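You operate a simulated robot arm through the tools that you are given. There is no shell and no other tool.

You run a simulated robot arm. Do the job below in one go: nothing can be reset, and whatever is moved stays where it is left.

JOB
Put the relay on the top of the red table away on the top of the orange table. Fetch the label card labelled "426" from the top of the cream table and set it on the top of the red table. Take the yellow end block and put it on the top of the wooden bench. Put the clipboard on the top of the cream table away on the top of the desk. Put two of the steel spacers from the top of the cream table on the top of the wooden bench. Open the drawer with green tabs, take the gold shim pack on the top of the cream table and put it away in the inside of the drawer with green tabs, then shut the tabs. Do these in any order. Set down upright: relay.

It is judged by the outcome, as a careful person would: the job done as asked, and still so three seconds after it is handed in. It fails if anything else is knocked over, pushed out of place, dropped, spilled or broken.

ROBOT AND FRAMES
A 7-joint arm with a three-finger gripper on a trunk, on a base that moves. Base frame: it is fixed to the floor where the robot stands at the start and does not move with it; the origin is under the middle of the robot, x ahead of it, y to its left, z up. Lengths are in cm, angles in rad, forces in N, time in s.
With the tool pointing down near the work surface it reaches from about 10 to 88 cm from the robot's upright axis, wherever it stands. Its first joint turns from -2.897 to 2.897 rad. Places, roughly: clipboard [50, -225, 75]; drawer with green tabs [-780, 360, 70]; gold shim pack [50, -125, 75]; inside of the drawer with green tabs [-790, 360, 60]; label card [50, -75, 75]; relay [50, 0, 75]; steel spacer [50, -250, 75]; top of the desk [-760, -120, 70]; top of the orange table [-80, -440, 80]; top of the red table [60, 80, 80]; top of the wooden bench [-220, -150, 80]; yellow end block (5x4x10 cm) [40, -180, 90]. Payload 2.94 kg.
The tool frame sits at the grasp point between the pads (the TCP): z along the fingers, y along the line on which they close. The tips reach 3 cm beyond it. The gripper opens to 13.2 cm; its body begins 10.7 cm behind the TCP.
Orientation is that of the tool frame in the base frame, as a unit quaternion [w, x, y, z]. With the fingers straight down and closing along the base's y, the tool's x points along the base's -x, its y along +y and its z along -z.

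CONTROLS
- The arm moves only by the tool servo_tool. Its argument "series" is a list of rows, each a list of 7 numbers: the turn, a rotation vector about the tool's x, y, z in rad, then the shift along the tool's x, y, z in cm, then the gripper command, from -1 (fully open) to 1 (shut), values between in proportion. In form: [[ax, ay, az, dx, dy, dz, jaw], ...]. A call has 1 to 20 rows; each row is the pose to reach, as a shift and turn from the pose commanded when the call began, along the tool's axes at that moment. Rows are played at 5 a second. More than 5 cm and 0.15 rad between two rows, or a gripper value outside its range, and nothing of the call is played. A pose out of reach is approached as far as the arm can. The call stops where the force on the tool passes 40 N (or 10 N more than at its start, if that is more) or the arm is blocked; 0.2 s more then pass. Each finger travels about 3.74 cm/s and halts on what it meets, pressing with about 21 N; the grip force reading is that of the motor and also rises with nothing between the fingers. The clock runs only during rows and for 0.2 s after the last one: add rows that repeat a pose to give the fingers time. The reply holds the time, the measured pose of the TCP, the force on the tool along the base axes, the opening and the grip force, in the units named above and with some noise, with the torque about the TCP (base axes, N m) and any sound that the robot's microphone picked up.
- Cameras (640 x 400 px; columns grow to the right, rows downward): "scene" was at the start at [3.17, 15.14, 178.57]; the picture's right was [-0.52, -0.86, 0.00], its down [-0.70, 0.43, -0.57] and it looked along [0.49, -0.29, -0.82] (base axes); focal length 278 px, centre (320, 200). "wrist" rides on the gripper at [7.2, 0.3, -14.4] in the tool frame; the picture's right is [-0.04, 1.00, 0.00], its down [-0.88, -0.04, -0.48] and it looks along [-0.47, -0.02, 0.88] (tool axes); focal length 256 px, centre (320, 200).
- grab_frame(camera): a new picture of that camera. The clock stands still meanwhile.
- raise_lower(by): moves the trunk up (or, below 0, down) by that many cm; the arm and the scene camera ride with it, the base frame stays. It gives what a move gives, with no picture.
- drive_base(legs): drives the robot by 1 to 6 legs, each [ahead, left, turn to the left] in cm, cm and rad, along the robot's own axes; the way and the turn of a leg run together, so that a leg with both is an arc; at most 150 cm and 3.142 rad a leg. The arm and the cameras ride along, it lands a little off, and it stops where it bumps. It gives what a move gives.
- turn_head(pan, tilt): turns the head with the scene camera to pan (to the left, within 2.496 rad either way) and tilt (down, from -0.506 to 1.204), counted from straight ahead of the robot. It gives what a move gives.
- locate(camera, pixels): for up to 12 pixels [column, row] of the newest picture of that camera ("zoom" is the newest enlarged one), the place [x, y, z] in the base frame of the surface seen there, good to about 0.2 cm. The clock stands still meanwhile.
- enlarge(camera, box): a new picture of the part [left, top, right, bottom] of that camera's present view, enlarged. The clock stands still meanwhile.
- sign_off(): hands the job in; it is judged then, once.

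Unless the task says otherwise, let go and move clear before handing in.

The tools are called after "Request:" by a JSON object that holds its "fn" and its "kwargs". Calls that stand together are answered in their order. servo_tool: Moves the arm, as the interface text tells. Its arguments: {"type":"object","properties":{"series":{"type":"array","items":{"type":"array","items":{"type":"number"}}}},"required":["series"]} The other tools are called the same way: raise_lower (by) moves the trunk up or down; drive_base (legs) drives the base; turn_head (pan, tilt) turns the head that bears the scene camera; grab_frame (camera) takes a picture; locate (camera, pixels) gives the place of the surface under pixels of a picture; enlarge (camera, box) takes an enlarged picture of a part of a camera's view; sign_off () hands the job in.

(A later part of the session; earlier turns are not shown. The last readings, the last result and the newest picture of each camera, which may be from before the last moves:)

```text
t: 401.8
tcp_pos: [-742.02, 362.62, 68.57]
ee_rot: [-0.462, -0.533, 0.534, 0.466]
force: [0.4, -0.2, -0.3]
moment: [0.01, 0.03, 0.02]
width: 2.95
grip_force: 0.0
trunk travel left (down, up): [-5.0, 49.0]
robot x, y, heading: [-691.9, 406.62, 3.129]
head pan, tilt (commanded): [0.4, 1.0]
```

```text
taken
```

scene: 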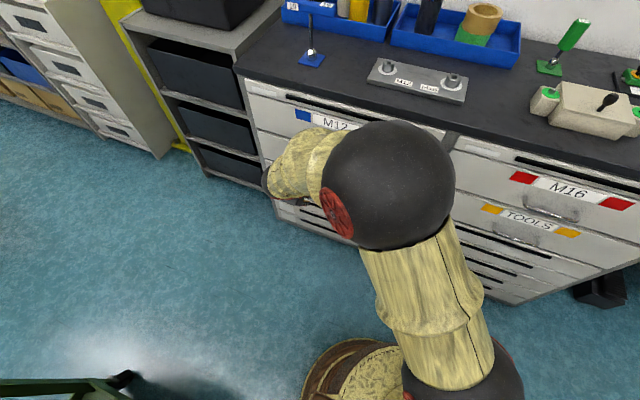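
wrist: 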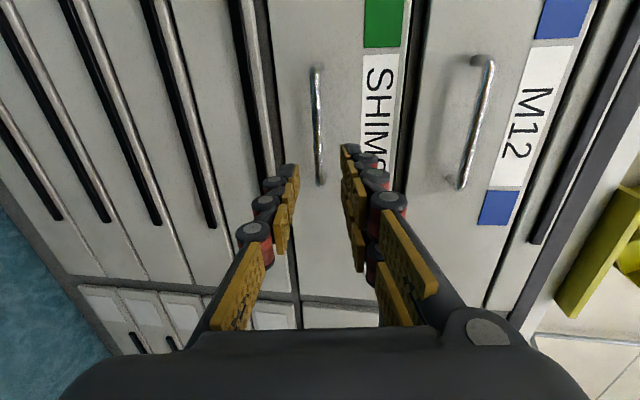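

The bar at (317,125) lies right on the tool axis, about 16 cm ahead. Advancing 15.5 cm slowly.

Request:
{"fn": "servo_tool", "kwargs": {"series": [[0, 0, 0, 0, 0, 4, 0.55], [0, 0, 0, 0, 0, 8, 0.55], [0, 0, 0, 0, 0, 11, 0.55], [0, 0, 0, 0, 0, 13, 0.55], [0, 0, 0, 0, 0, 14.5, 0.55], [0, 0, 0, 0, 0, 15.5, 0.55], [0, 0, 0, 0, 0, 15.5, 0.55]]}}

Request:
{"fn": "grab_frame", "kwargs": {"camera": "wrist"}}

```text
t: 403.4
tcp_pos: [-757.79, 362.57, 66.48]
ee_rot: [-0.462, -0.533, 0.535, 0.466]
force: [-0.6, -0.9, -0.4]
moment: [0.03, 0.01, -0.02]
width: 2.98
grip_force: 0.1
trunk travel left (down, up): [-5.0, 49.0]
robot x, y, heading: [-692.68, 406.2, 3.133]
head pan, tilt (commanded): [0.4, 1.0]
```

```text
taken
```

wrist: 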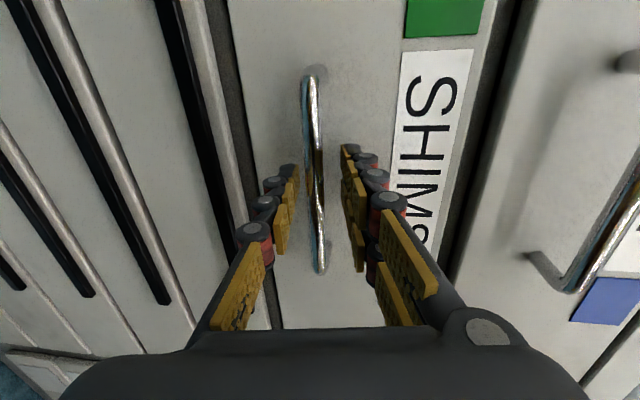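

The bar lies between the fingers at (315,175). Closing on it.

Request:
{"fn": "servo_tool", "kwargs": {"series": [[0, 0, 0, 0, 0, 0, 0.75], [0, 0, 0, 0, 0, 0, 0.9], [0, 0, 0, 0, 0, 0, 1], [0, 0, 0, 0, 0, 0, 1], [0, 0, 0, 0, 0, 0, 1]]}}

```text
t: 404.6
tcp_pos: [-757.62, 362.63, 66.14]
ee_rot: [0.461, 0.534, -0.534, -0.466]
force: [1.6, -2.3, -20.2]
moment: [-0.37, -0.11, 0.48]
width: 1.05
grip_force: 37.4
trunk travel left (down, up): [-5.0, 49.0]
robot x, y, heading: [-691.94, 406.61, 3.129]
head pan, tilt (commanded): [0.4, 1.0]
```

Gripped (1.05 cm) with a slight height mismatch (20 N). Lowering 0.3 cm to relax it, then pulling the drawer out along +x.

Request:
{"fn": "servo_tool", "kwargs": {"series": [[0, 0, 0, 0, -0.15, 0, 1], [0, 0, 0, 0, -0.3, 0, 1], [0, 0, 0, 0, -0.3, 0, 1]]}}

Request:
{"fn": "servo_tool", "kwargs": {"series": [[0, 0, 0, 0, -0.07, -0.5, 1], [0, 0, 0, 0, -0.21, -1.5, 1], [0, 0, 0, 0, -0.42, -3, 1], [0, 0, 0, 0, -0.63, -4.5, 1], [0, 0, 0, 0, -0.84, -6, 1], [0, 0, 0, 0, -1.05, -7.5, 1], [0, 0, 0, 0, -1.05, -7.5, 1]]}}

Request:
{"fn": "grab_frame", "kwargs": {"camera": "scene"}}

```text
t: 405.4
tcp_pos: [-757.74, 362.72, 66.15]
ee_rot: [-0.461, -0.533, 0.534, 0.467]
force: [-0.2, -0.1, -13.0]
moment: [-0.11, -0.03, -0.12]
width: 1.06
grip_force: 38.0
trunk travel left (down, up): [-5.0, 49.0]
robot x, y, heading: [-692.09, 406.94, 3.134]
head pan, tilt (commanded): [0.4, 1.0]
```

```text
t: 407.0
tcp_pos: [-749.89, 362.66, 66.08]
ee_rot: [-0.462, -0.532, 0.534, 0.467]
force: [1.0, -5.2, -10.7]
moment: [-0.15, -0.06, -0.17]
width: 1.05
grip_force: 37.6
trunk travel left (down, up): [-5.0, 49.0]
robot x, y, heading: [-692.27, 406.81, 3.13]
head pan, tilt (commanded): [0.4, 1.0]
```

```text
taken
```

scene: 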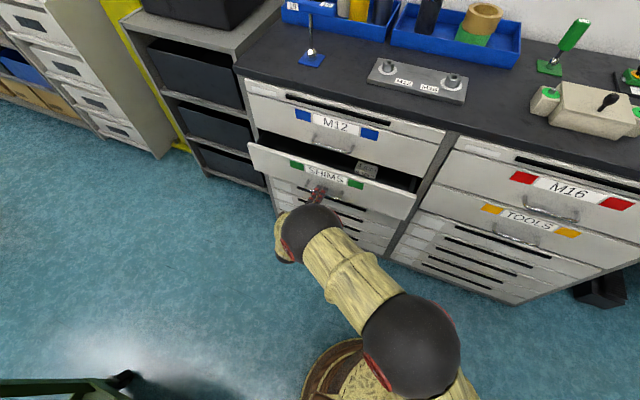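

The SHIMS drawer slides out smoothly. Pulling another 14 cm.

Request:
{"fn": "servo_tool", "kwargs": {"series": [[0, 0, 0, 0, -0.2, -1.5, 1], [0, 0, 0, 0, -0.49, -3.5, 1], [0, 0, 0, 0, -0.77, -5.5, 1], [0, 0, 0, 0, -1.05, -7.5, 1], [0, 0, 0, 0, -1.33, -9.5, 1], [0, 0, 0, 0, -1.61, -11.5, 1], [0, 0, 0, 0, -1.96, -14, 1], [0, 0, 0, 0, -1.96, -14, 1]]}}

Request:
{"fn": "grab_frame", "kwargs": {"camera": "scene"}}

```text
t: 408.8
tcp_pos: [-735.69, 362.77, 66.08]
ee_rot: [-0.462, -0.531, 0.536, 0.466]
force: [1.0, 19.0, 13.2]
moment: [-0.04, 0.05, -0.31]
width: 1.09
grip_force: 37.6
trunk travel left (down, up): [-5.0, 49.0]
robot x, y, heading: [-692.11, 406.67, 3.129]
head pan, tilt (commanded): [0.4, 1.0]
```

```text
taken
```

scene: 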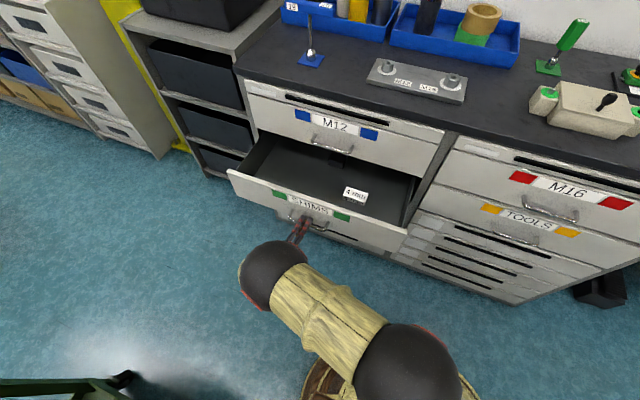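

22 cm open now, one pack visible inside. Opening 5 cm more for hand clearance, watching the force.

Request:
{"fn": "servo_tool", "kwargs": {"series": [[0, 0, 0, 0, -0.14, -1, 1], [0, 0, 0, 0, -0.28, -2, 1], [0, 0, 0, 0, -0.42, -3, 1], [0, 0, 0, 0, -0.56, -4, 1], [0, 0, 0, 0, -0.7, -5, 1], [0, 0, 0, 0, -0.7, -5, 1]]}}

```text
t: 410.2
tcp_pos: [-730.66, 362.7, 66.18]
ee_rot: [-0.461, -0.533, 0.535, 0.467]
force: [1.2, 21.4, 3.7]
moment: [-0.23, 0.02, 0.32]
width: 1.09
grip_force: 37.7
trunk travel left (down, up): [-5.0, 49.0]
robot x, y, heading: [-692.0, 406.72, 3.129]
head pan, tilt (commanded): [0.4, 1.0]
```

Drawer is 27 cm open. Releasing the handle and backing off along the tool axis.

Request:
{"fn": "servo_tool", "kwargs": {"series": [[0, 0, 0, 0, 0, 0, 0.8], [0, 0, 0, 0, 0, 0, 0.6], [0, 0, 0, 0, 0, 0, 0.5], [0, 0, 0, 0, 0, 0, 0.5], [0, 0, 0, 0, 0, -1.5, 0.5], [0, 0, 0, 0, 0, -3, 0.5], [0, 0, 0, 0, 0, -4.5, 0.5], [0, 0, 0, 0, 0, -6, 0.5], [0, 0, 0, 0, 0, -6, 0.5]]}}

Request:
{"fn": "grab_frame", "kwargs": {"camera": "wrist"}}

Request:
{"fn": "grab_frame", "kwargs": {"camera": "scene"}}

```text
t: 412.4
tcp_pos: [-727.55, 365.08, 66.34]
ee_rot: [-0.442, -0.52, 0.548, 0.484]
force: [0.3, -0.1, -0.4]
moment: [0.0, -0.03, -0.04]
width: 3.32
grip_force: 0.1
trunk travel left (down, up): [-5.0, 49.0]
robot x, y, heading: [-692.11, 406.79, 3.129]
head pan, tilt (commanded): [0.4, 1.0]
stopped in row 9: the arm was blocked; the commanded pose is now the measured one
```

```text
taken
```

wrist: 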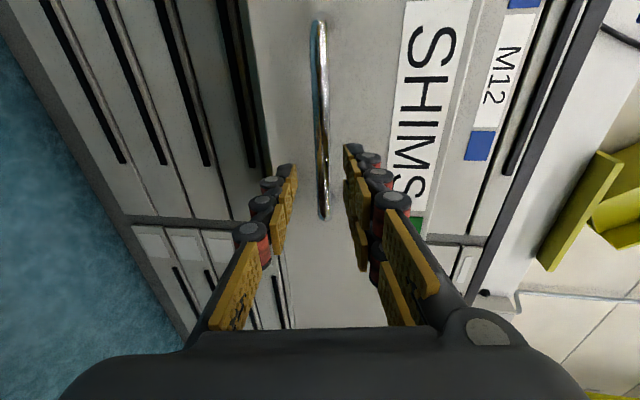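

```text
taken
```

scene: 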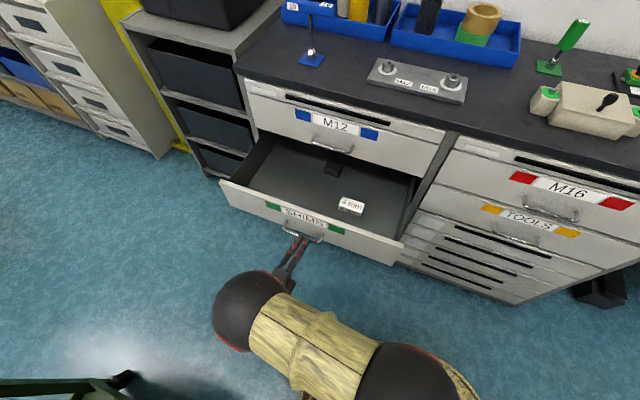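

The arm hit its inward limit with the bar just at the fingertips. I'll open wider, tilt the tool back downward a bit (which frees the wrist), then retreat up and out.

Request:
{"fn": "servo_tool", "kwargs": {"series": [[0, 0, 0, 0, 0, 0, 0.3], [0, 0, 0, 0, 0, 0, 0.1], [0, 0, 0, 0, 0, 0, 0.1], [0.1, 0, 0, 0, 0, 0, 0.1], [0.2, 0, 0, 0, 0, -0.3, 0.1], [0.3, 0, 0, 0, 0, -0.6, 0.1], [0.4, 0, 0, 0, 0.3, -1, 0.1], [0.4, 0, 0, 0, 0.3, -1, 0.1]]}}

Request:
{"fn": "grab_frame", "kwargs": {"camera": "wrist"}}

```text
t: 414.2
tcp_pos: [-726.51, 365.04, 66.83]
ee_rot: [-0.33, -0.599, 0.632, 0.365]
force: [-0.2, -1.4, 0.7]
moment: [-0.01, 0.0, 0.0]
width: 5.96
grip_force: 0.1
trunk travel left (down, up): [-5.0, 49.0]
robot x, y, heading: [-692.06, 406.49, 3.131]
head pan, tilt (commanded): [0.4, 1.0]
```

```text
taken
```

wrist: 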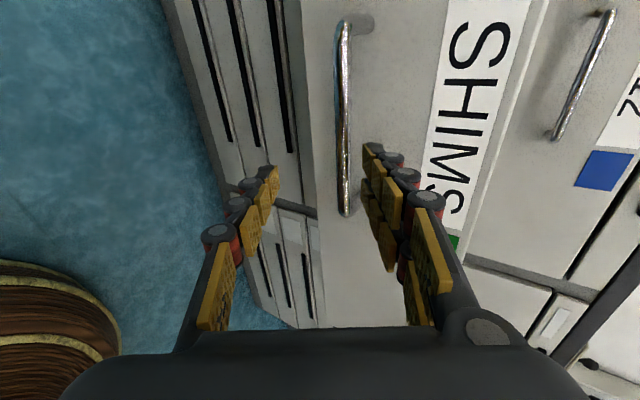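

Request:
{"fn": "servo_tool", "kwargs": {"series": [[0.05, 0, 0, 0, 0, -1.5, 0.1], [0.1, 0, 0, 0, 0, -3, 0.1], [0.15, 0, 0, 0, 0, -4.5, 0.1], [0.2, 0, 0, 0, 1, -6, 0.1], [0.25, 0, 0, 0, 3, -7.5, 0.1], [0.3, 0, 0, 0, 6, -9.5, 0.1], [0.35, 0, 0, 0, 10, -12, 0.1], [0.4, 0, 0, 0, 14, -14.5, 0.1], [0.4, 0, 0, 0, 14, -14.5, 0.1]]}}

Request:
{"fn": "grab_frame", "kwargs": {"camera": "scene"}}

```text
t: 416.2
tcp_pos: [-721.22, 364.19, 86.41]
ee_rot: [-0.205, -0.652, 0.692, 0.232]
force: [0.5, 0.2, 0.5]
moment: [0.01, -0.01, 0.02]
width: 5.95
grip_force: 0.1
trunk travel left (down, up): [-5.0, 49.0]
robot x, y, heading: [-692.08, 406.65, 3.134]
head pan, tilt (commanded): [0.4, 1.0]
```

```text
taken
```

scene: 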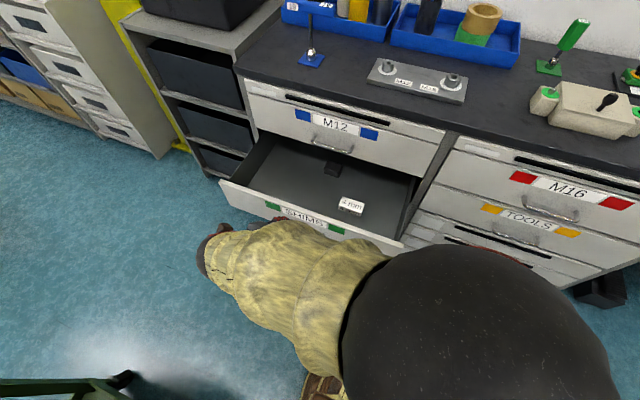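

Tool is clear and the drawer stays open. Measuring the drawer's inside for later placement.

Request:
{"fn": "enlarge", "kwargs": {"camera": "scene", "box": [210, 120, 450, 270]}}

Request:
{"fn": "locate", "kwargs": {"camera": "scene", "pixels": [[260, 175], [300, 185], [330, 215], [351, 205], [330, 168], [370, 225], [395, 200], [222, 182], [402, 240], [300, 210], [280, 195], [385, 235]]}}

```text
2.67 times, centred on (330, 195) of scene
```

zoom: 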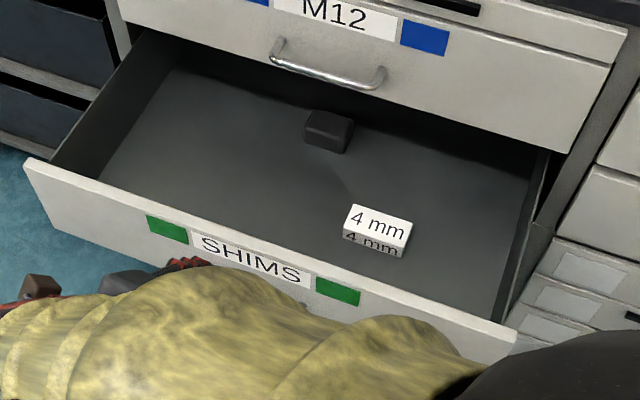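

```text
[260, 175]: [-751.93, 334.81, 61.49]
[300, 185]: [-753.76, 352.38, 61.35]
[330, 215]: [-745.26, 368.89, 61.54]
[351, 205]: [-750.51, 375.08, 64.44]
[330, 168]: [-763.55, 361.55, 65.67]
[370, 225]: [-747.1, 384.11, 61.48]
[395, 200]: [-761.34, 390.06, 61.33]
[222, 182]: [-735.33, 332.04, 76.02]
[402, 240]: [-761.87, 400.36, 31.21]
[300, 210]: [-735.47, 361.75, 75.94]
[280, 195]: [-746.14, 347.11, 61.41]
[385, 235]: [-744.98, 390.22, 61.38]
```

Drawer floor z≈61.4, front panel top z=76; free area at about (−747,347). Now raising the trunk, straightening the tool, then heading back for the gold shim pack.

Request:
{"fn": "raise_lower", "kwargs": {"by": 25}}

Request:
{"fn": "servo_tool", "kwargs": {"series": [[0.13, 0, 0, 0, 0, 0, 0.1], [0.26, 0, 0, 0, 0, 0, 0.1], [0.39, 0, 0, 0, 0, 0, 0.1], [0.52, 0, 0, 0, 0, 0, 0.1], [0.63, 0, 0, 0, 0, 0, 0.1], [0.63, 0, 0, 0, 0, 0, 0.1]]}}

```text
t: 418.8
tcp_pos: [-721.28, 364.23, 111.29]
ee_rot: [-0.205, -0.653, 0.691, 0.233]
force: [0.1, 0.2, -0.4]
moment: [0.0, -0.02, 0.03]
width: 5.94
grip_force: 0.0
trunk travel left (down, up): [-30.0, 24.0]
robot x, y, heading: [-691.95, 406.93, 3.138]
head pan, tilt (commanded): [0.4, 1.0]
```

```text
t: 420.2
tcp_pos: [-721.11, 364.59, 110.83]
ee_rot: [-0.058, -0.681, 0.726, 0.079]
force: [-0.3, -0.2, -0.4]
moment: [-0.02, -0.02, 0.01]
width: 5.93
grip_force: 0.0
out of reach, approached as far as the arm can: row 4, 5, 6
trunk travel left (down, up): [-30.0, 24.0]
robot x, y, heading: [-692.32, 406.79, 3.13]
head pan, tilt (commanded): [0.4, 1.0]
```

Request:
{"fn": "servo_tool", "kwargs": {"series": [[0, 0, 0, -4.18, 1.83, 0.46, 0.1], [0, 0, 0, -8.36, 3.66, 0.92, 0.1], [0, 0, 0, -12.5, 5.5, 1.4, 0.1], [0, 0, 0, -16.7, 7.3, 1.8, 0.1], [0, 0, 0, -20.9, 9.15, 2.3, 0.1], [0.05, 0, 0, -25.1, 11, 2.8, 0.1], [0.1, 0, 0, -29.3, 12.8, 3.2, 0.1], [0.15, 0, 0, -33.4, 14.6, 3.7, 0.1], [0.2, 0, 0, -37.6, 16.5, 4.1, 0.1], [0.2, 0, 0, -41.8, 18.3, 4.6, 0.1], [0.2, 0, 0, -41.8, 18.3, 4.6, 0.1]]}}

```text
t: 422.0
tcp_pos: [-731.19, 390.46, 104.8]
ee_rot: [-0.045, -0.697, 0.712, 0.064]
force: [1.9, 1.5, -1.4]
moment: [-0.07, 0.15, 0.05]
width: 5.97
grip_force: 0.3
out of reach, approached as far as the arm can: row 6, 7, 8
trunk travel left (down, up): [-30.0, 24.0]
robot x, y, heading: [-692.37, 406.41, 3.131]
head pan, tilt (commanded): [0.4, 1.0]
stopped in row 8: the force on the tool passed its limit at 56 N (the readings are from after the stop); the commanded pose is now the measured one
```

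The force limit tripped (56 N) near (−731,390,105) — I need to see what the tool or arm touched.

Request:
{"fn": "turn_head", "kwargs": {"pan": 0.2, "tilt": 1.1}}

Request:
{"fn": "grab_frame", "kwargs": {"camera": "scene"}}

Request:
{"fn": "grab_frame", "kwargs": {"camera": "wrist"}}

```text
t: 422.7
tcp_pos: [-730.99, 390.48, 104.73]
ee_rot: [-0.045, -0.698, 0.712, 0.064]
force: [0.3, 0.0, -0.5]
moment: [-0.01, 0.0, -0.01]
width: 5.95
grip_force: 0.1
trunk travel left (down, up): [-30.0, 24.0]
robot x, y, heading: [-692.29, 406.56, 3.131]
head pan, tilt (commanded): [0.201, 1.1]
```

```text
taken
```

scene: 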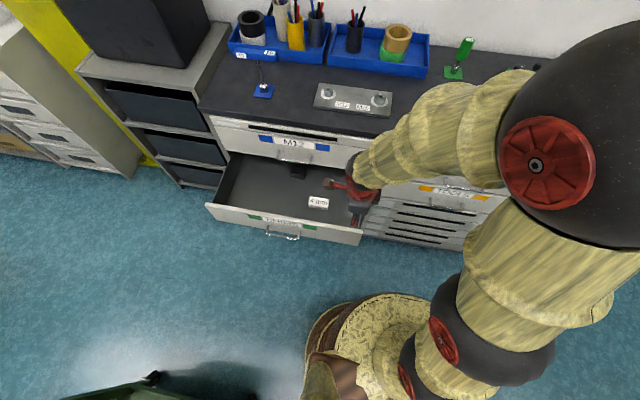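

```text
taken
```

wrist: 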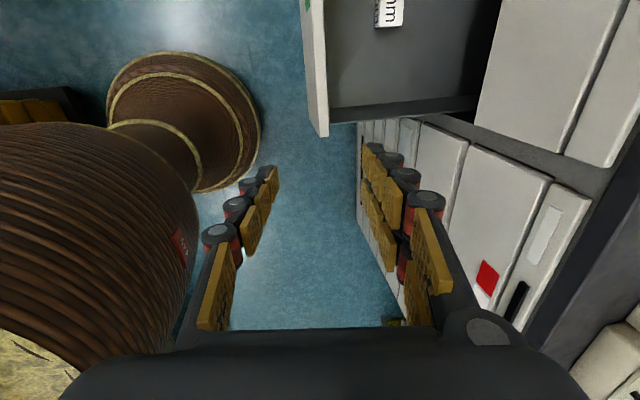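

Nothing appears touched; that was the arm snapping between joint configurations. Straightening the tool and moving to the carry pose in front of me.

Request:
{"fn": "servo_tool", "kwargs": {"series": [[0.03, 0, 0, -3.2, 1.14, -0.84, 0.1], [0.06, 0, 0, -6.4, 2.3, -1.7, 0.1], [0.1, 0, 0, -9.5, 3.4, -2.5, 0.1], [0.13, 0, 0, -12.7, 4.6, -3.4, 0.1], [0.157, 0, 0, -15.9, 5.7, -4.2, 0.1], [0.157, 0, 0, -15.9, 5.7, -4.2, 0.1]]}}

Request:
{"fn": "grab_frame", "kwargs": {"camera": "scene"}}

```text
t: 424.1
tcp_pos: [-733.13, 404.11, 100.42]
ee_rot: [0.008, -0.698, 0.714, 0.048]
force: [0.3, -1.1, -0.4]
moment: [0.05, 0.06, 0.02]
width: 5.92
grip_force: 0.0
out of reach, approached as far as the arm can: row 1, 2, 3, 4, 5, 6
trunk travel left (down, up): [-30.0, 24.0]
robot x, y, heading: [-692.07, 407.01, 3.132]
head pan, tilt (commanded): [0.201, 1.1]
```

```text
taken
```

scene: 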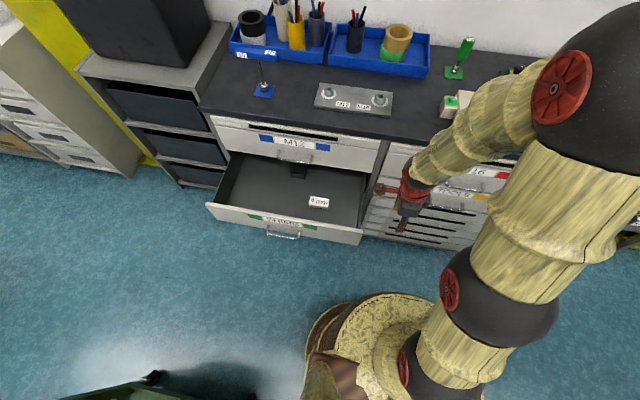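

A joint limit is binding in this elbow configuration. I'll try yawing the tool to free it.

Request:
{"fn": "servo_tool", "kwargs": {"series": [[0, 0, 0.14, 0, 0, 0, 0.1], [0, 0, 0.28, 0, 0, 0, 0.1], [0, 0, 0.42, 0, 0, 0, 0.1], [0, 0, 0.56, 0, 0, 0, 0.1], [0, 0, 0.56, 0, 0, 0, 0.1]]}}

```text
t: 425.3
tcp_pos: [-733.27, 404.09, 100.64]
ee_rot: [-0.005, -0.473, 0.88, 0.049]
force: [-0.4, 0.8, -0.1]
moment: [0.01, 0.0, 0.0]
width: 5.94
grip_force: 0.0
trunk travel left (down, up): [-30.0, 24.0]
robot x, y, heading: [-691.95, 406.44, 3.133]
head pan, tilt (commanded): [0.201, 1.1]
```

Freed. Levelling the last bit of tilt and raising the tool.

Request:
{"fn": "servo_tool", "kwargs": {"series": [[0.045, 0.018, 0, 0, 0, -2, 0.1], [0.09, 0.037, 0, 0, 0, -4, 0.1], [0.09, 0.037, 0, 0, 0, -7, 0.1], [0.09, 0.037, 0, 0, 0, -10, 0.1], [0.09, 0.037, 0, 0, 0, -10, 0.1]]}}

Request:
{"fn": "grab_frame", "kwargs": {"camera": "scene"}}

```text
t: 426.5
tcp_pos: [-733.28, 404.11, 100.62]
ee_rot: [-0.007, -0.474, 0.879, 0.049]
force: [0.5, -1.0, 0.0]
moment: [-0.02, 0.0, -0.03]
width: 5.95
grip_force: 0.0
out of reach, approached as far as the arm can: row 1, 2, 3, 4, 5
trunk travel left (down, up): [-30.0, 24.0]
robot x, y, heading: [-692.28, 407.03, 3.134]
head pan, tilt (commanded): [0.201, 1.1]
```

```text
taken
```

scene: 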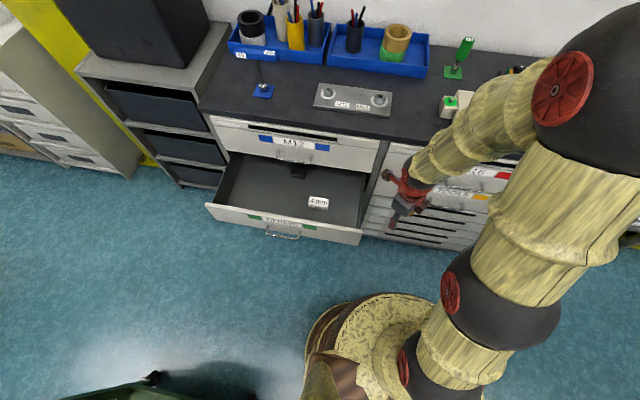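

Still at a limit because the tool is too close in. Extending it out to my left over the open drawer (well above) to unwind.

Request:
{"fn": "servo_tool", "kwargs": {"series": [[0, 0, 0, 4.3, -1.65, 0, 0.1], [0, 0, 0, 8.6, -3.3, 0, 0.1], [0, 0, 0, 12.9, -4.95, 0, 0.1], [0, 0, 0, 17.2, -6.6, 0, 0.1], [0, 0, 0, 21.5, -8.25, 0, 0.1], [0, 0, 0, 25.8, -9.9, 0, 0.1], [0, 0, 0, 30.1, -11.55, 0, 0.1]]}}

Request:
{"fn": "grab_frame", "kwargs": {"camera": "scene"}}

```text
t: 428.1
tcp_pos: [-735.8, 380.28, 93.26]
ee_rot: [-0.007, -0.473, 0.879, 0.05]
force: [1.0, 0.2, 0.7]
moment: [0.0, -0.01, 0.01]
width: 5.96
grip_force: 0.0
out of reach, approached as far as the arm can: row 2, 3, 4, 5, 6, 7
trunk travel left (down, up): [-30.0, 24.0]
robot x, y, heading: [-691.89, 406.97, 3.132]
head pan, tilt (commanded): [0.201, 1.1]
```

```text
taken
```

scene: 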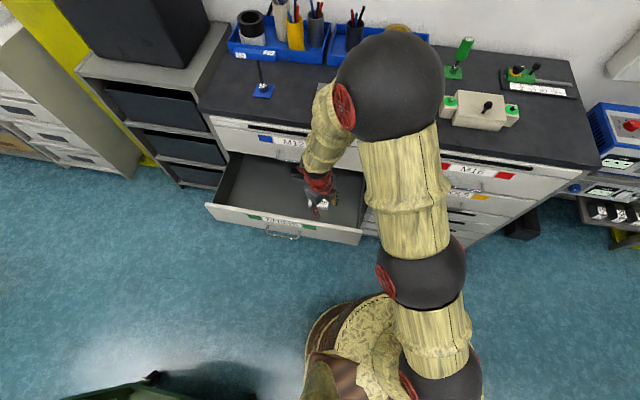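

Request:
{"fn": "locate", "kwargs": {"camera": "scene", "pixels": [[440, 380], [425, 330], [420, 270], [405, 200], [390, 85], [325, 125], [318, 180], [350, 105]]}}

Request:
{"fn": "grab_frame", "kwargs": {"camera": "wrist"}}

```text
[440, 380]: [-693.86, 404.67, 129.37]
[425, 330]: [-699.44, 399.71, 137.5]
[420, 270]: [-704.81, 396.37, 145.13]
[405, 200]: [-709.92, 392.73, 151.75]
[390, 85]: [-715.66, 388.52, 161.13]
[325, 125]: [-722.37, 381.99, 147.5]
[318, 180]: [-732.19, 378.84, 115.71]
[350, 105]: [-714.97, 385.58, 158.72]
```

```text
taken
```

wrist: 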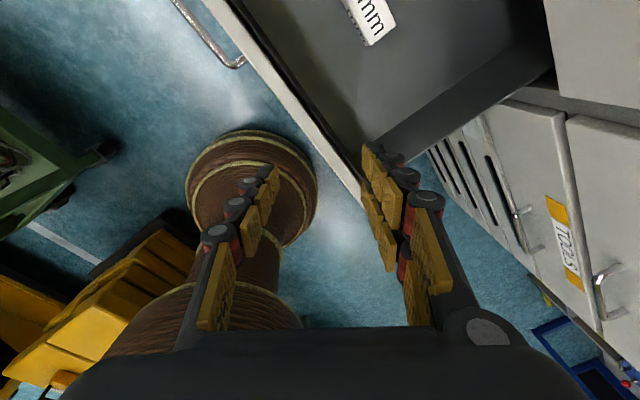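

The elbow is near its bend limit here. I'll bring the commanded pose back to something reachable (lower), then yaw the tool toward its neutral direction in steps.

Request:
{"fn": "servo_tool", "kwargs": {"series": [[0, 0, 0, 0, 0, 4.5, 0.1], [0, 0, 0, 0, 0, 9, 0.1], [0, 0, 0, 0, 0, 13, 0.1], [0, 0, -0.14, 0, 0, 13, 0.1], [0, 0, -0.28, 0, 0, 13, 0.1], [0, 0, -0.42, 0, 0, 13, 0.1], [0, 0, -0.56, 0, 0, 13, 0.1], [0, 0, -0.7, 0, 0, 13, 0.1], [0, 0, -0.84, 0, 0, 13, 0.1], [0, 0, -0.98, 0, 0, 13, 0.1], [0, 0, -0.98, 0, 0, 13, 0.1]]}}

Request:
{"fn": "grab_frame", "kwargs": {"camera": "scene"}}

```text
t: 430.5
tcp_pos: [-736.34, 380.87, 80.17]
ee_rot: [-0.018, 0.832, -0.553, -0.045]
force: [-0.6, -0.5, 0.6]
moment: [0.0, -0.02, -0.01]
width: 5.93
grip_force: 0.1
trunk travel left (down, up): [-30.0, 24.0]
robot x, y, heading: [-692.18, 406.72, 3.127]
head pan, tilt (commanded): [0.201, 1.1]
```

```text
taken
```

scene: 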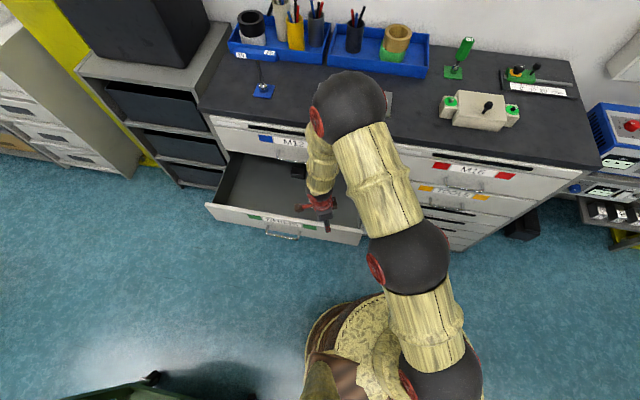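

The tool is now low (z 80, tips just above the drawer front). Raising it straight up.

Request:
{"fn": "servo_tool", "kwargs": {"series": [[0, 0, 0, 0, 0, -3, 0.1], [0, 0, 0, 0, 0, -7, 0.1], [0, 0, 0, 0, 0, -11, 0.1], [0, 0, 0, 0, 0, -15, 0.1], [0, 0, 0, 0, 0, -19, 0.1], [0, 0, 0, 0, 0, -19, 0.1]]}}

```text
t: 431.9
tcp_pos: [-733.07, 381.01, 95.43]
ee_rot: [-0.019, 0.832, -0.553, -0.047]
force: [-0.8, -0.1, 0.7]
moment: [0.0, 0.01, 0.01]
width: 5.93
grip_force: 0.0
out of reach, approached as far as the arm can: row 4, 5, 6
trunk travel left (down, up): [-30.0, 24.0]
robot x, y, heading: [-692.05, 406.98, 3.135]
head pan, tilt (commanded): [0.201, 1.1]
```

Limited by folding too close in. Extending the arm out to the left (over the drawer, z≈95) where it has freedom, then raising.

Request:
{"fn": "servo_tool", "kwargs": {"series": [[0, 0, 0, 4.1, 1.98, 0, 0.1], [0, 0, 0, 8.2, 3.96, 0, 0.1], [0, 0, 0, 12.3, 5.94, 0, 0.1], [0, 0, 0, 16.4, 7.9, 0, 0.1], [0, 0, 0, 20.5, 9.9, -1, 0.1], [0, 0, 0, 24.6, 11.9, -3, 0.1], [0, 0, 0, 28.7, 13.9, -5, 0.1], [0, 0, 0, 32.8, 15.8, -7, 0.1], [0, 0, 0, 36.9, 17.8, -9, 0.1], [0, 0, 0, 36.9, 17.8, -12, 0.1], [0, 0, 0, 36.9, 17.8, -12, 0.1]]}}

Request:
{"fn": "grab_frame", "kwargs": {"camera": "scene"}}

```text
t: 434.3
tcp_pos: [-733.93, 341.65, 102.91]
ee_rot: [0.011, 0.827, -0.548, -0.122]
force: [-0.2, 0.1, -1.0]
moment: [-0.01, 0.02, 0.01]
width: 5.95
grip_force: 0.1
out of reach, approached as far as the arm can: row 1, 2, 3, 4, 5, 6, 7, 8, 9, 10, 11
trunk travel left (down, up): [-30.0, 24.0]
robot x, y, heading: [-692.43, 407.16, 3.132]
head pan, tilt (commanded): [0.201, 1.1]
```

```text
taken
```

scene: 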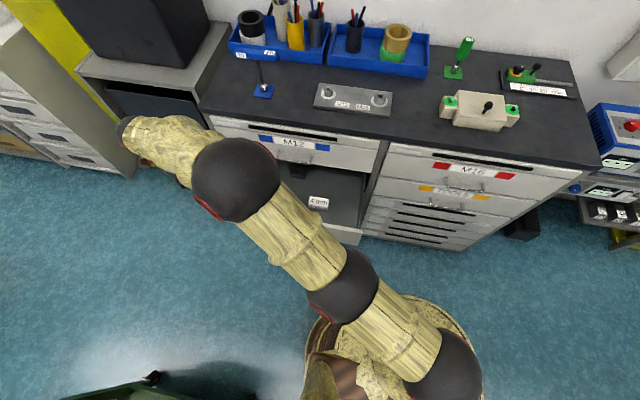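

Request:
{"fn": "locate", "kwargs": {"camera": "scene", "pixels": [[440, 370], [395, 335], [345, 285], [290, 235], [235, 180], [170, 145], [130, 128], [155, 150]]}}

Request:
{"fn": "turn_head", "kwargs": {"pan": 0.7, "tilt": 0.9}}

Request:
{"fn": "grab_frame", "kwargs": {"camera": "scene"}}

```text
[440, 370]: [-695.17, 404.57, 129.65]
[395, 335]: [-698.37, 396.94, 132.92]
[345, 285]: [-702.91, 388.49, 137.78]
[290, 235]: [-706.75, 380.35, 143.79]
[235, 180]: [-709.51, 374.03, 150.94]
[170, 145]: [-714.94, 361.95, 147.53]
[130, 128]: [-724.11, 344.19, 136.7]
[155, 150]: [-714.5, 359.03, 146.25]
```

```text
t: 435.2
tcp_pos: [-733.99, 341.62, 102.81]
ee_rot: [0.01, 0.828, -0.547, -0.121]
force: [0.2, 0.3, 0.4]
moment: [0.0, 0.0, 0.0]
width: 5.96
grip_force: 0.0
trunk travel left (down, up): [-30.0, 24.0]
robot x, y, heading: [-692.32, 406.94, 3.13]
head pan, tilt (commanded): [0.7, 0.901]
```

```text
taken
```

scene: 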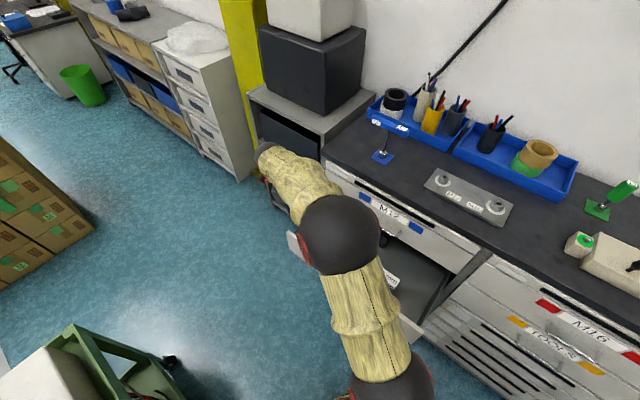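

That reveals the cause: with this tool yaw relative to the arm, the last wrist joint was at its stop. Yawing the tool −1.0 rad should free it.

Request:
{"fn": "servo_tool", "kwargs": {"series": [[0, 0, -0.14, 0, 0, 0, 0.1], [0, 0, -0.28, 0, 0, 0, 0.1], [0, 0, -0.42, 0, 0, 0, 0.1], [0, 0, -0.56, 0, 0, 0, 0.1], [0, 0, -0.7, 0, 0, 0, 0.1], [0, 0, -0.84, 0, 0, 0, 0.1], [0, 0, -1.0, 0, 0, 0, 0.1], [0, 0, -1.0, 0, 0, 0, 0.1]]}}

```text
refused: row 7 steps farther than a row can; nothing moved
```

Request:
{"fn": "servo_tool", "kwargs": {"series": [[0, 0, -0.14, 0, 0, 0, 0.1], [0, 0, -0.28, 0, 0, 0, 0.1], [0, 0, -0.42, 0, 0, 0, 0.1], [0, 0, -0.56, 0, 0, 0, 0.1], [0, 0, -0.7, 0, 0, 0, 0.1], [0, 0, -0.84, 0, 0, 0, 0.1], [0, 0, -0.98, 0, 0, 0, 0.1], [0, 0, -0.98, 0, 0, 0, 0.1]]}}

```text
t: 437.0
tcp_pos: [-734.07, 341.52, 102.79]
ee_rot: [-0.048, 0.988, -0.092, -0.112]
force: [0.3, 0.5, -0.3]
moment: [0.0, 0.01, -0.02]
width: 5.94
grip_force: 0.1
trunk travel left (down, up): [-30.0, 24.0]
robot x, y, heading: [-692.07, 407.0, 3.134]
head pan, tilt (commanded): [0.7, 0.901]
```

Yaw accepted without limits. Now levelling the residual tilt.

Request:
{"fn": "servo_tool", "kwargs": {"series": [[-0.037, 0.115, 0, 0, 0, 0, 0.1], [-0.074, 0.23, 0, 0, 0, 0, 0.1], [-0.074, 0.23, 0, 0, 0, -3, 0.1], [-0.074, 0.23, 0, 0, 0, -6, 0.1], [-0.074, 0.23, 0, 0, 0, -6, 0.1]]}}

```text
t: 438.2
tcp_pos: [-731.04, 343.74, 105.57]
ee_rot: [-0.01, 0.989, -0.093, -0.115]
force: [-0.4, 0.1, 0.0]
moment: [0.0, 0.0, -0.01]
width: 5.91
grip_force: 0.0
out of reach, approached as far as the arm can: row 1, 2, 3, 4, 5
trunk travel left (down, up): [-30.0, 24.0]
robot x, y, heading: [-692.32, 406.8, 3.13]
head pan, tilt (commanded): [0.7, 0.901]
```

The wrist is in its flipped branch (joint 5 at its stop), so the tool can't come level. I'll unflip it: first turn the base so the arm points down the free aisle.

Request:
{"fn": "drive_base", "kwargs": {"legs": [[0, 0, 0.57]]}}

Request:
{"fn": "turn_head", "kwargs": {"pan": 0.9, "tilt": 0.7}}

Request:
{"fn": "grab_frame", "kwargs": {"camera": "scene"}}

```text
t: 440.2
tcp_pos: [-690.0, 332.69, 105.74]
ee_rot: [0.022, 0.974, 0.193, -0.112]
force: [-0.3, 0.3, 0.1]
moment: [-0.02, 0.02, 0.0]
width: 5.95
grip_force: 0.2
trunk travel left (down, up): [-30.0, 24.0]
robot x, y, heading: [-692.24, 406.88, -2.572]
head pan, tilt (commanded): [0.7, 0.901]
```

```text
t: 440.9
tcp_pos: [-690.1, 332.73, 105.54]
ee_rot: [0.022, 0.974, 0.193, -0.113]
force: [-0.4, -0.7, 0.9]
moment: [-0.01, -0.04, 0.01]
width: 5.96
grip_force: 0.0
trunk travel left (down, up): [-30.0, 24.0]
robot x, y, heading: [-691.86, 406.97, -2.574]
head pan, tilt (commanded): [0.901, 0.7]
```

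```text
taken
```

scene: 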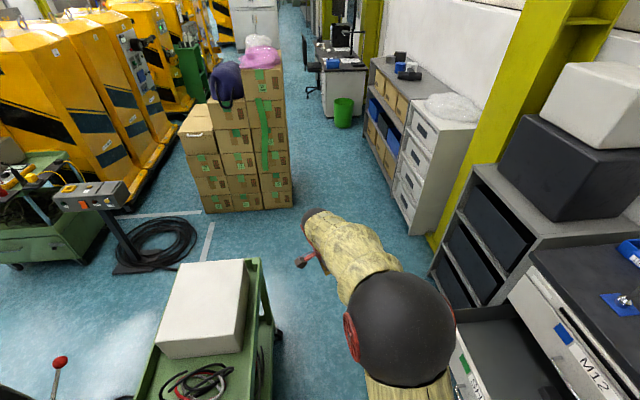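

The aisle is free ahead of the tool. I'll swing the tool up about the wrist (out toward horizontal and a bit above), passing the straight-wrist point.

Request:
{"fn": "servo_tool", "kwargs": {"series": [[-0.1337, -0.0417, 0, -1.247, 4.0, -0.29, 0.1], [-0.2674, -0.0834, 0, -2.47, 7.92, -1.17, 0.1], [-0.4011, -0.1252, 0, -3.65, 11.68, -2.61, 0.1], [-0.5348, -0.1669, 0, -4.75, 15.22, -4.58, 0.1], [-0.6685, -0.2086, 0, -5.76, 18.46, -7.06, 0.1], [-0.8022, -0.2503, 0, -6.66, 21.33, -9.98, 0.1], [-0.9359, -0.292, 0, -7.42, 23.79, -13.29, 0.1], [-1.0696, -0.3338, 0, -8.05, 25.79, -16.93, 0.1], [-1.2033, -0.3755, 0, -8.51, 27.28, -20.83, 0.1], [-1.337, -0.4172, 0, -8.81, 28.23, -24.9, 0.1], [-1.337, -0.4172, 0, -8.81, 28.23, -24.9, 0.1]]}}

Request:
{"fn": "grab_frame", "kwargs": {"camera": "scene"}}

```text
t: 443.4
tcp_pos: [-682.07, 305.83, 131.95]
ee_rot: [0.654, 0.71, 0.212, -0.155]
force: [0.4, 0.3, 0.8]
moment: [0.01, -0.01, -0.02]
width: 5.92
grip_force: 0.0
trunk travel left (down, up): [-30.0, 24.0]
robot x, y, heading: [-691.79, 406.54, -2.572]
head pan, tilt (commanded): [0.901, 0.7]
```

```text
taken
```

scene: 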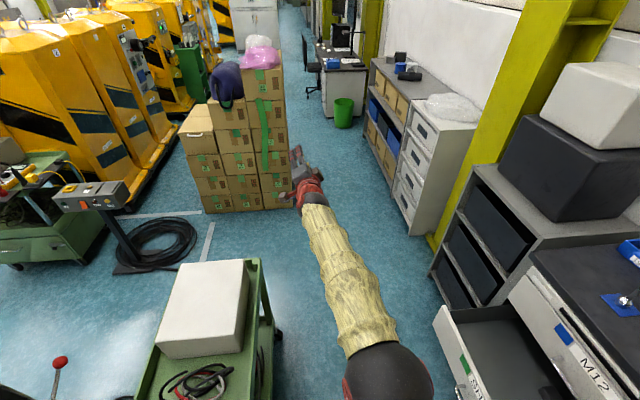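

Request:
{"fn": "locate", "kwargs": {"camera": "scene", "pixels": [[390, 370], [360, 310], [340, 265], [318, 210], [308, 190], [300, 165]]}}

```text
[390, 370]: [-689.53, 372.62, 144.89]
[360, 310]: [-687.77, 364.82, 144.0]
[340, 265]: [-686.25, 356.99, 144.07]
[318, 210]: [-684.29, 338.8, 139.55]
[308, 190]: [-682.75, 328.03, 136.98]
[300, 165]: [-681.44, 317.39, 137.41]
```

The wrist is now nearly straight with no limits hit. Next I tilt 0.5 rad further up, then roll the wrist around the forearm axis (above → left → below) to unflip it.

Request:
{"fn": "servo_tool", "kwargs": {"series": [[-0.1337, -0.0417, 0, -1.247, 4.0, -0.29, 0.1], [-0.2674, -0.0834, 0, -2.47, 7.92, -1.17, 0.1], [-0.4011, -0.1252, 0, -3.65, 11.68, -2.61, 0.1], [-0.4775, -0.149, 0, -4.29, 13.73, -3.67, 0.1], [-0.4775, -0.149, 0, -4.29, 13.73, -3.67, 0.1]]}}

```text
t: 444.6
tcp_pos: [-678.93, 308.15, 146.21]
ee_rot: [0.817, 0.521, 0.194, -0.152]
force: [0.1, 0.2, -0.4]
moment: [0.0, 0.0, 0.01]
width: 5.93
grip_force: 0.0
trunk travel left (down, up): [-30.0, 24.0]
robot x, y, heading: [-692.76, 406.51, -2.569]
head pan, tilt (commanded): [0.901, 0.7]
```

Request:
{"fn": "servo_tool", "kwargs": {"series": [[-0.0364, 0.0635, -0.125, 1.967, 0.969, -0.081, 0.1], [-0.0728, 0.127, -0.25, 4.029, 1.68, -0.322, 0.1], [-0.1092, 0.1905, -0.375, 6.141, 2.118, -0.718, 0.1], [-0.1456, 0.254, -0.5, 8.262, 2.274, -1.261, 0.1], [-0.182, 0.3176, -0.625, 10.345, 2.144, -1.939, 0.1], [-0.2184, 0.3811, -0.7499, 12.348, 1.732, -2.738, 0.1], [-0.2548, 0.4446, -0.8749, 14.228, 1.045, -3.642, 0.1], [-0.2912, 0.5081, -0.9999, 15.945, 0.099, -4.631, 0.1], [-0.3276, 0.5716, -1.1249, 17.465, -1.089, -5.685, 0.1], [-0.364, 0.6351, -1.2499, 18.752, -2.49, -6.781, 0.1], [-0.364, 0.6351, -1.2499, 18.752, -2.49, -6.781, 0.1]]}}

Request:
{"fn": "grab_frame", "kwargs": {"camera": "scene"}}

```text
t: 446.9
tcp_pos: [-664.7, 312.51, 132.63]
ee_rot: [0.555, 0.188, 0.707, -0.397]
force: [-0.9, 0.0, 0.0]
moment: [-0.01, 0.0, 0.01]
width: 5.92
grip_force: 0.1
trunk travel left (down, up): [-30.0, 24.0]
robot x, y, heading: [-691.93, 406.83, -2.571]
head pan, tilt (commanded): [0.901, 0.7]
```

```text
taken
```

scene: 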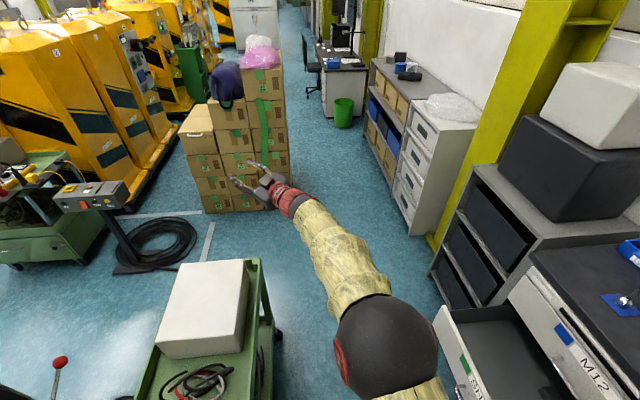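

Working without limits; the tool now points left of the forearm. Repeating the same roll to bring it underneath.

Request:
{"fn": "servo_tool", "kwargs": {"series": [[-0.0364, 0.0635, -0.125, 1.967, 0.969, -0.081, 0.1], [-0.0728, 0.127, -0.25, 4.029, 1.68, -0.322, 0.1], [-0.1092, 0.1905, -0.375, 6.141, 2.118, -0.718, 0.1], [-0.1456, 0.254, -0.5, 8.262, 2.274, -1.261, 0.1], [-0.182, 0.3176, -0.625, 10.345, 2.144, -1.939, 0.1], [-0.2184, 0.3811, -0.7499, 12.348, 1.732, -2.738, 0.1], [-0.2548, 0.4446, -0.8749, 14.228, 1.045, -3.642, 0.1], [-0.2912, 0.5081, -0.9999, 15.945, 0.099, -4.631, 0.1], [-0.3276, 0.5716, -1.1249, 17.465, -1.089, -5.685, 0.1], [-0.364, 0.6351, -1.2499, 18.752, -2.49, -6.781, 0.1], [-0.364, 0.6351, -1.2499, 18.752, -2.49, -6.781, 0.1]]}}

Request:
{"fn": "grab_frame", "kwargs": {"camera": "scene"}}

```text
t: 449.4
tcp_pos: [-676.69, 312.71, 116.45]
ee_rot: [0.015, -0.24, 0.864, -0.443]
force: [0.0, -0.1, 0.1]
moment: [-0.02, -0.04, -0.03]
width: 5.94
grip_force: 0.0
trunk travel left (down, up): [-30.0, 24.0]
robot x, y, heading: [-692.22, 407.12, -2.571]
head pan, tilt (commanded): [0.901, 0.7]
```

```text
taken
```

scene: 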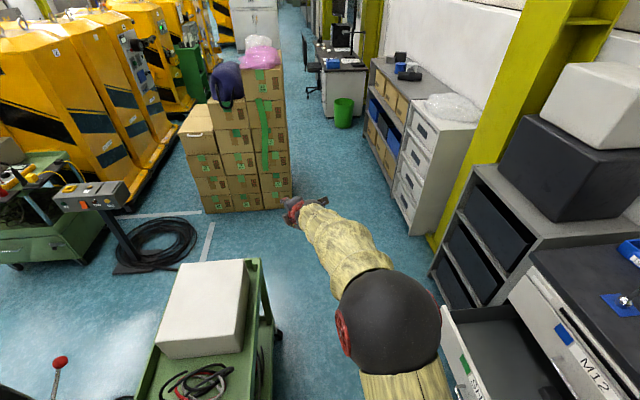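

Now the tool points forward-down beneath the forearm. Rotating it to straight down about the wrist.

Request:
{"fn": "servo_tool", "kwargs": {"series": [[-0.1275, -0.0308, 0, -0.92, 3.81, -0.26, 0.1], [-0.2549, -0.0616, 0, -1.83, 7.56, -1.02, 0.1], [-0.3824, -0.0924, 0, -2.7, 11.18, -2.29, 0.1], [-0.5099, -0.1231, 0, -3.53, 14.6, -4.03, 0.1], [-0.6373, -0.1539, 0, -4.29, 17.78, -6.21, 0.1], [-0.7648, -0.1847, 0, -4.99, 20.65, -8.8, 0.1], [-0.8922, -0.2155, 0, -5.6, 23.17, -11.75, 0.1], [-0.8922, -0.2155, 0, -5.6, 23.17, -11.75, 0.1]]}}

Request:
{"fn": "grab_frame", "kwargs": {"camera": "wrist"}}

```text
t: 451.1
tcp_pos: [-684.19, 338.4, 101.46]
ee_rot: [0.085, -0.267, 0.958, -0.055]
force: [-0.2, 1.0, 0.8]
moment: [-0.01, 0.01, 0.0]
width: 5.97
grip_force: 0.2
out of reach, approached as far as the arm can: row 3, 4, 5, 6, 7, 8
trunk travel left (down, up): [-30.0, 24.0]
robot x, y, heading: [-692.14, 406.7, -2.568]
head pan, tilt (commanded): [0.901, 0.7]
```

```text
taken
```

wrist: 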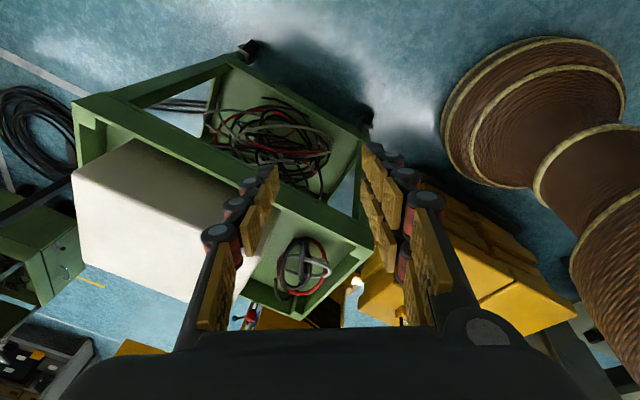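

The wrist slipped past alignment on the wrong side and wound to its other stop. Now I'll swing the tool up past the forearm axis on its right side, where the stop itself forces the wrist to cross over.

Request:
{"fn": "servo_tool", "kwargs": {"series": [[0.1201, 0.0793, 0, 2.37, -3.59, -0.31, 0.1], [0.2402, 0.1587, 0, 4.69, -7.11, -1.24, 0.1], [0.3603, 0.238, 0, 6.92, -10.48, -2.76, 0.1], [0.4804, 0.3174, 0, 9.0, -13.63, -4.84, 0.1], [0.6005, 0.3967, 0, 10.9, -16.5, -7.45, 0.1], [0.7206, 0.4761, 0, 12.57, -19.03, -10.52, 0.1], [0.8407, 0.5554, 0, 13.98, -21.16, -14.0, 0.1], [0.9608, 0.6348, 0, 15.1, -22.86, -17.8, 0.1], [1.0809, 0.7141, 0, 15.91, -24.08, -21.86, 0.1], [1.201, 0.7934, 0, 16.39, -24.81, -26.09, 0.1], [1.3211, 0.8728, 0, 16.53, -25.02, -30.4, 0.1], [1.4412, 0.9521, 0, 16.33, -24.71, -34.7, 0.1], [1.5612, 1.0315, 0, 15.78, -23.89, -38.9, 0.1], [1.5612, 1.0315, 0, 15.78, -23.89, -38.9, 0.1]]}}

Request:
{"fn": "grab_frame", "kwargs": {"camera": "scene"}}

```text
t: 454.1
tcp_pos: [-693.04, 312.03, 141.33]
ee_rot: [0.196, 0.077, -0.568, 0.796]
force: [-0.2, 0.9, -0.3]
moment: [0.0, 0.01, -0.01]
width: 5.95
grip_force: 0.0
out of reach, approached as far as the arm can: row 9
trunk travel left (down, up): [-30.0, 24.0]
robot x, y, heading: [-692.38, 406.59, -2.574]
head pan, tilt (commanded): [0.901, 0.7]
```

```text
taken
```

scene: 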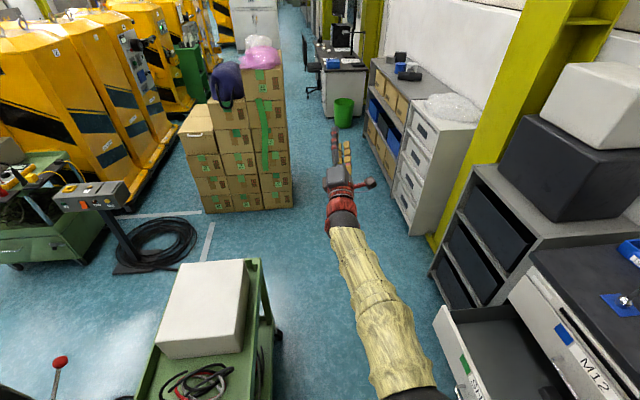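

Request:
{"fn": "locate", "kwargs": {"camera": "scene", "pixels": [[400, 375], [385, 335], [370, 295], [352, 250], [343, 215], [340, 180], [425, 392]]}}

```text
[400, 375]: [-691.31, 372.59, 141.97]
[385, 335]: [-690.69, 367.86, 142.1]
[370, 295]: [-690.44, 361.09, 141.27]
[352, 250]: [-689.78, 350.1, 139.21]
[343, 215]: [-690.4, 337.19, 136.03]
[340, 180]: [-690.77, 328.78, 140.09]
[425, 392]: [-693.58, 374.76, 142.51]
```

Now rolling the wrist about the forearm axis the other way (above → right → below).

Request:
{"fn": "servo_tool", "kwargs": {"series": [[-0.041, 0.0542, 0.128, 1.543, 1.331, -0.069, 0.1], [-0.0821, 0.1085, 0.2561, 2.895, 2.842, -0.276, 0.1], [-0.1231, 0.1627, 0.3841, 4.03, 4.501, -0.615, 0.1], [-0.1641, 0.2169, 0.5121, 4.923, 6.273, -1.081, 0.1], [-0.2052, 0.2712, 0.6402, 5.554, 8.122, -1.662, 0.1], [-0.2462, 0.3254, 0.7682, 5.912, 10.008, -2.347, 0.1], [-0.2872, 0.3796, 0.8962, 5.988, 11.893, -3.123, 0.1], [-0.3283, 0.4338, 1.0243, 5.781, 13.736, -3.97, 0.1], [-0.3693, 0.4881, 1.1523, 5.295, 15.5, -4.874, 0.1], [-0.4104, 0.5423, 1.2804, 4.542, 17.144, -5.813, 0.1], [-0.4104, 0.5423, 1.2804, 4.542, 17.144, -5.813, 0.1]]}}

Request:
{"fn": "servo_tool", "kwargs": {"series": [[-0.041, 0.0542, 0.128, 1.543, 1.331, -0.069, 0.1], [-0.0821, 0.1085, 0.2561, 2.895, 2.842, -0.276, 0.1], [-0.1231, 0.1627, 0.3841, 4.03, 4.501, -0.615, 0.1], [-0.1641, 0.2169, 0.5121, 4.923, 6.273, -1.081, 0.1], [-0.2052, 0.2712, 0.6402, 5.554, 8.122, -1.662, 0.1], [-0.2462, 0.3254, 0.7682, 5.912, 10.008, -2.347, 0.1], [-0.2872, 0.3796, 0.8962, 5.988, 11.893, -3.123, 0.1], [-0.3283, 0.4338, 1.0243, 5.781, 13.736, -3.97, 0.1], [-0.3693, 0.4881, 1.1523, 5.295, 15.5, -4.874, 0.1], [-0.4104, 0.5423, 1.2804, 4.542, 17.144, -5.813, 0.1], [-0.4104, 0.5423, 1.2804, 4.542, 17.144, -5.813, 0.1]]}}

Request:
{"fn": "grab_frame", "kwargs": {"camera": "scene"}}

```text
t: 456.6
tcp_pos: [-703.33, 313.85, 126.12]
ee_rot: [-0.164, -0.511, -0.571, 0.622]
force: [-0.2, 1.2, -0.1]
moment: [0.02, 0.01, 0.0]
width: 5.94
grip_force: 0.1
trunk travel left (down, up): [-30.0, 24.0]
robot x, y, heading: [-692.19, 407.07, -2.569]
head pan, tilt (commanded): [0.901, 0.7]
```

```text
t: 458.9
tcp_pos: [-689.12, 315.56, 113.94]
ee_rot: [0.441, 0.84, 0.287, -0.136]
force: [0.3, -0.1, -0.1]
moment: [-0.02, -0.02, 0.02]
width: 5.95
grip_force: 0.1
trunk travel left (down, up): [-30.0, 24.0]
robot x, y, heading: [-692.09, 406.6, -2.567]
head pan, tilt (commanded): [0.901, 0.7]
```

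```text
taken
```

scene: 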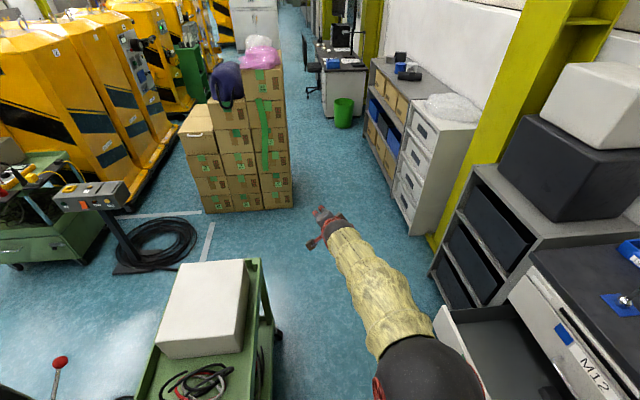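

Request:
{"fn": "servo_tool", "kwargs": {"series": [[0.1108, 0.0806, 0, 2.41, -3.31, -0.28, 0.1], [0.2215, 0.1612, 0, 4.78, -6.56, -1.12, 0.1], [0.3323, 0.2419, 0, 7.05, -9.69, -2.5, 0.1], [0.4431, 0.3225, 0, 9.2, -12.64, -4.39, 0.1], [0.5538, 0.4031, 0, 11.17, -15.35, -6.77, 0.1], [0.6646, 0.4837, 0, 12.93, -17.77, -9.58, 0.1], [0.7737, 0.5632, 0, 14.43, -19.83, -12.72, 0.1], [0.7737, 0.5632, 0, 14.43, -19.83, -12.72, 0.1]]}}

Request:
{"fn": "grab_frame", "kwargs": {"camera": "scene"}}

```text
t: 460.8
tcp_pos: [-690.13, 340.19, 101.27]
ee_rot: [0.0, 0.947, 0.322, 0.0]
force: [-0.3, -0.2, 0.2]
moment: [0.02, 0.01, -0.02]
width: 5.93
grip_force: 0.1
trunk travel left (down, up): [-30.0, 24.0]
robot x, y, heading: [-692.5, 406.79, -2.568]
head pan, tilt (commanded): [0.901, 0.7]
```

```text
taken
```

scene: 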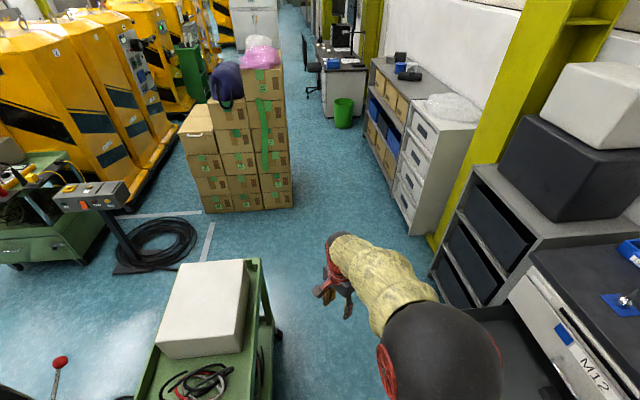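

The wrist is unflipped and the tool hangs perfectly level again. Moving it to the neutral carry position ahead of me.

Request:
{"fn": "servo_tool", "kwargs": {"series": [[0, 0, 0, -0.64, -4.47, -0.5, 0.1], [0, 0, 0, -1.28, -8.94, -1, 0.1], [0, 0, 0, -1.92, -13.4, -1.5, 0.1], [0, 0, 0, -2.56, -17.9, -2, 0.1], [0, 0, 0, -3.2, -22.3, -2.5, 0.1], [0, 0, 0, -3.84, -26.8, -3, 0.1], [0, 0, 0, -4.48, -31.3, -3.5, 0.1], [0, 0, 0, -5.1, -35.8, -4, 0.1], [0, 0, 0, -5.7, -40.2, -4.5, 0.1], [0, 0, 0, -6.4, -44.7, -5, 0.1], [0, 0, 0, -7, -49.2, -5.5, 0.1], [0, 0, 0, -7.6, -53.6, -6, 0.1], [0, 0, 0, -8.3, -58, -6.5, 0.1], [0, 0, 0, -8.3, -58, -6.5, 0.1]]}}

```text
t: 463.8
tcp_pos: [-732.0, 380.97, 107.59]
ee_rot: [0.001, 0.946, 0.323, 0.0]
force: [0.1, 0.7, 0.4]
moment: [-0.03, 0.0, 0.0]
width: 5.92
grip_force: 0.1
trunk travel left (down, up): [-30.0, 24.0]
robot x, y, heading: [-691.84, 406.95, -2.574]
head pan, tilt (commanded): [0.901, 0.7]
```

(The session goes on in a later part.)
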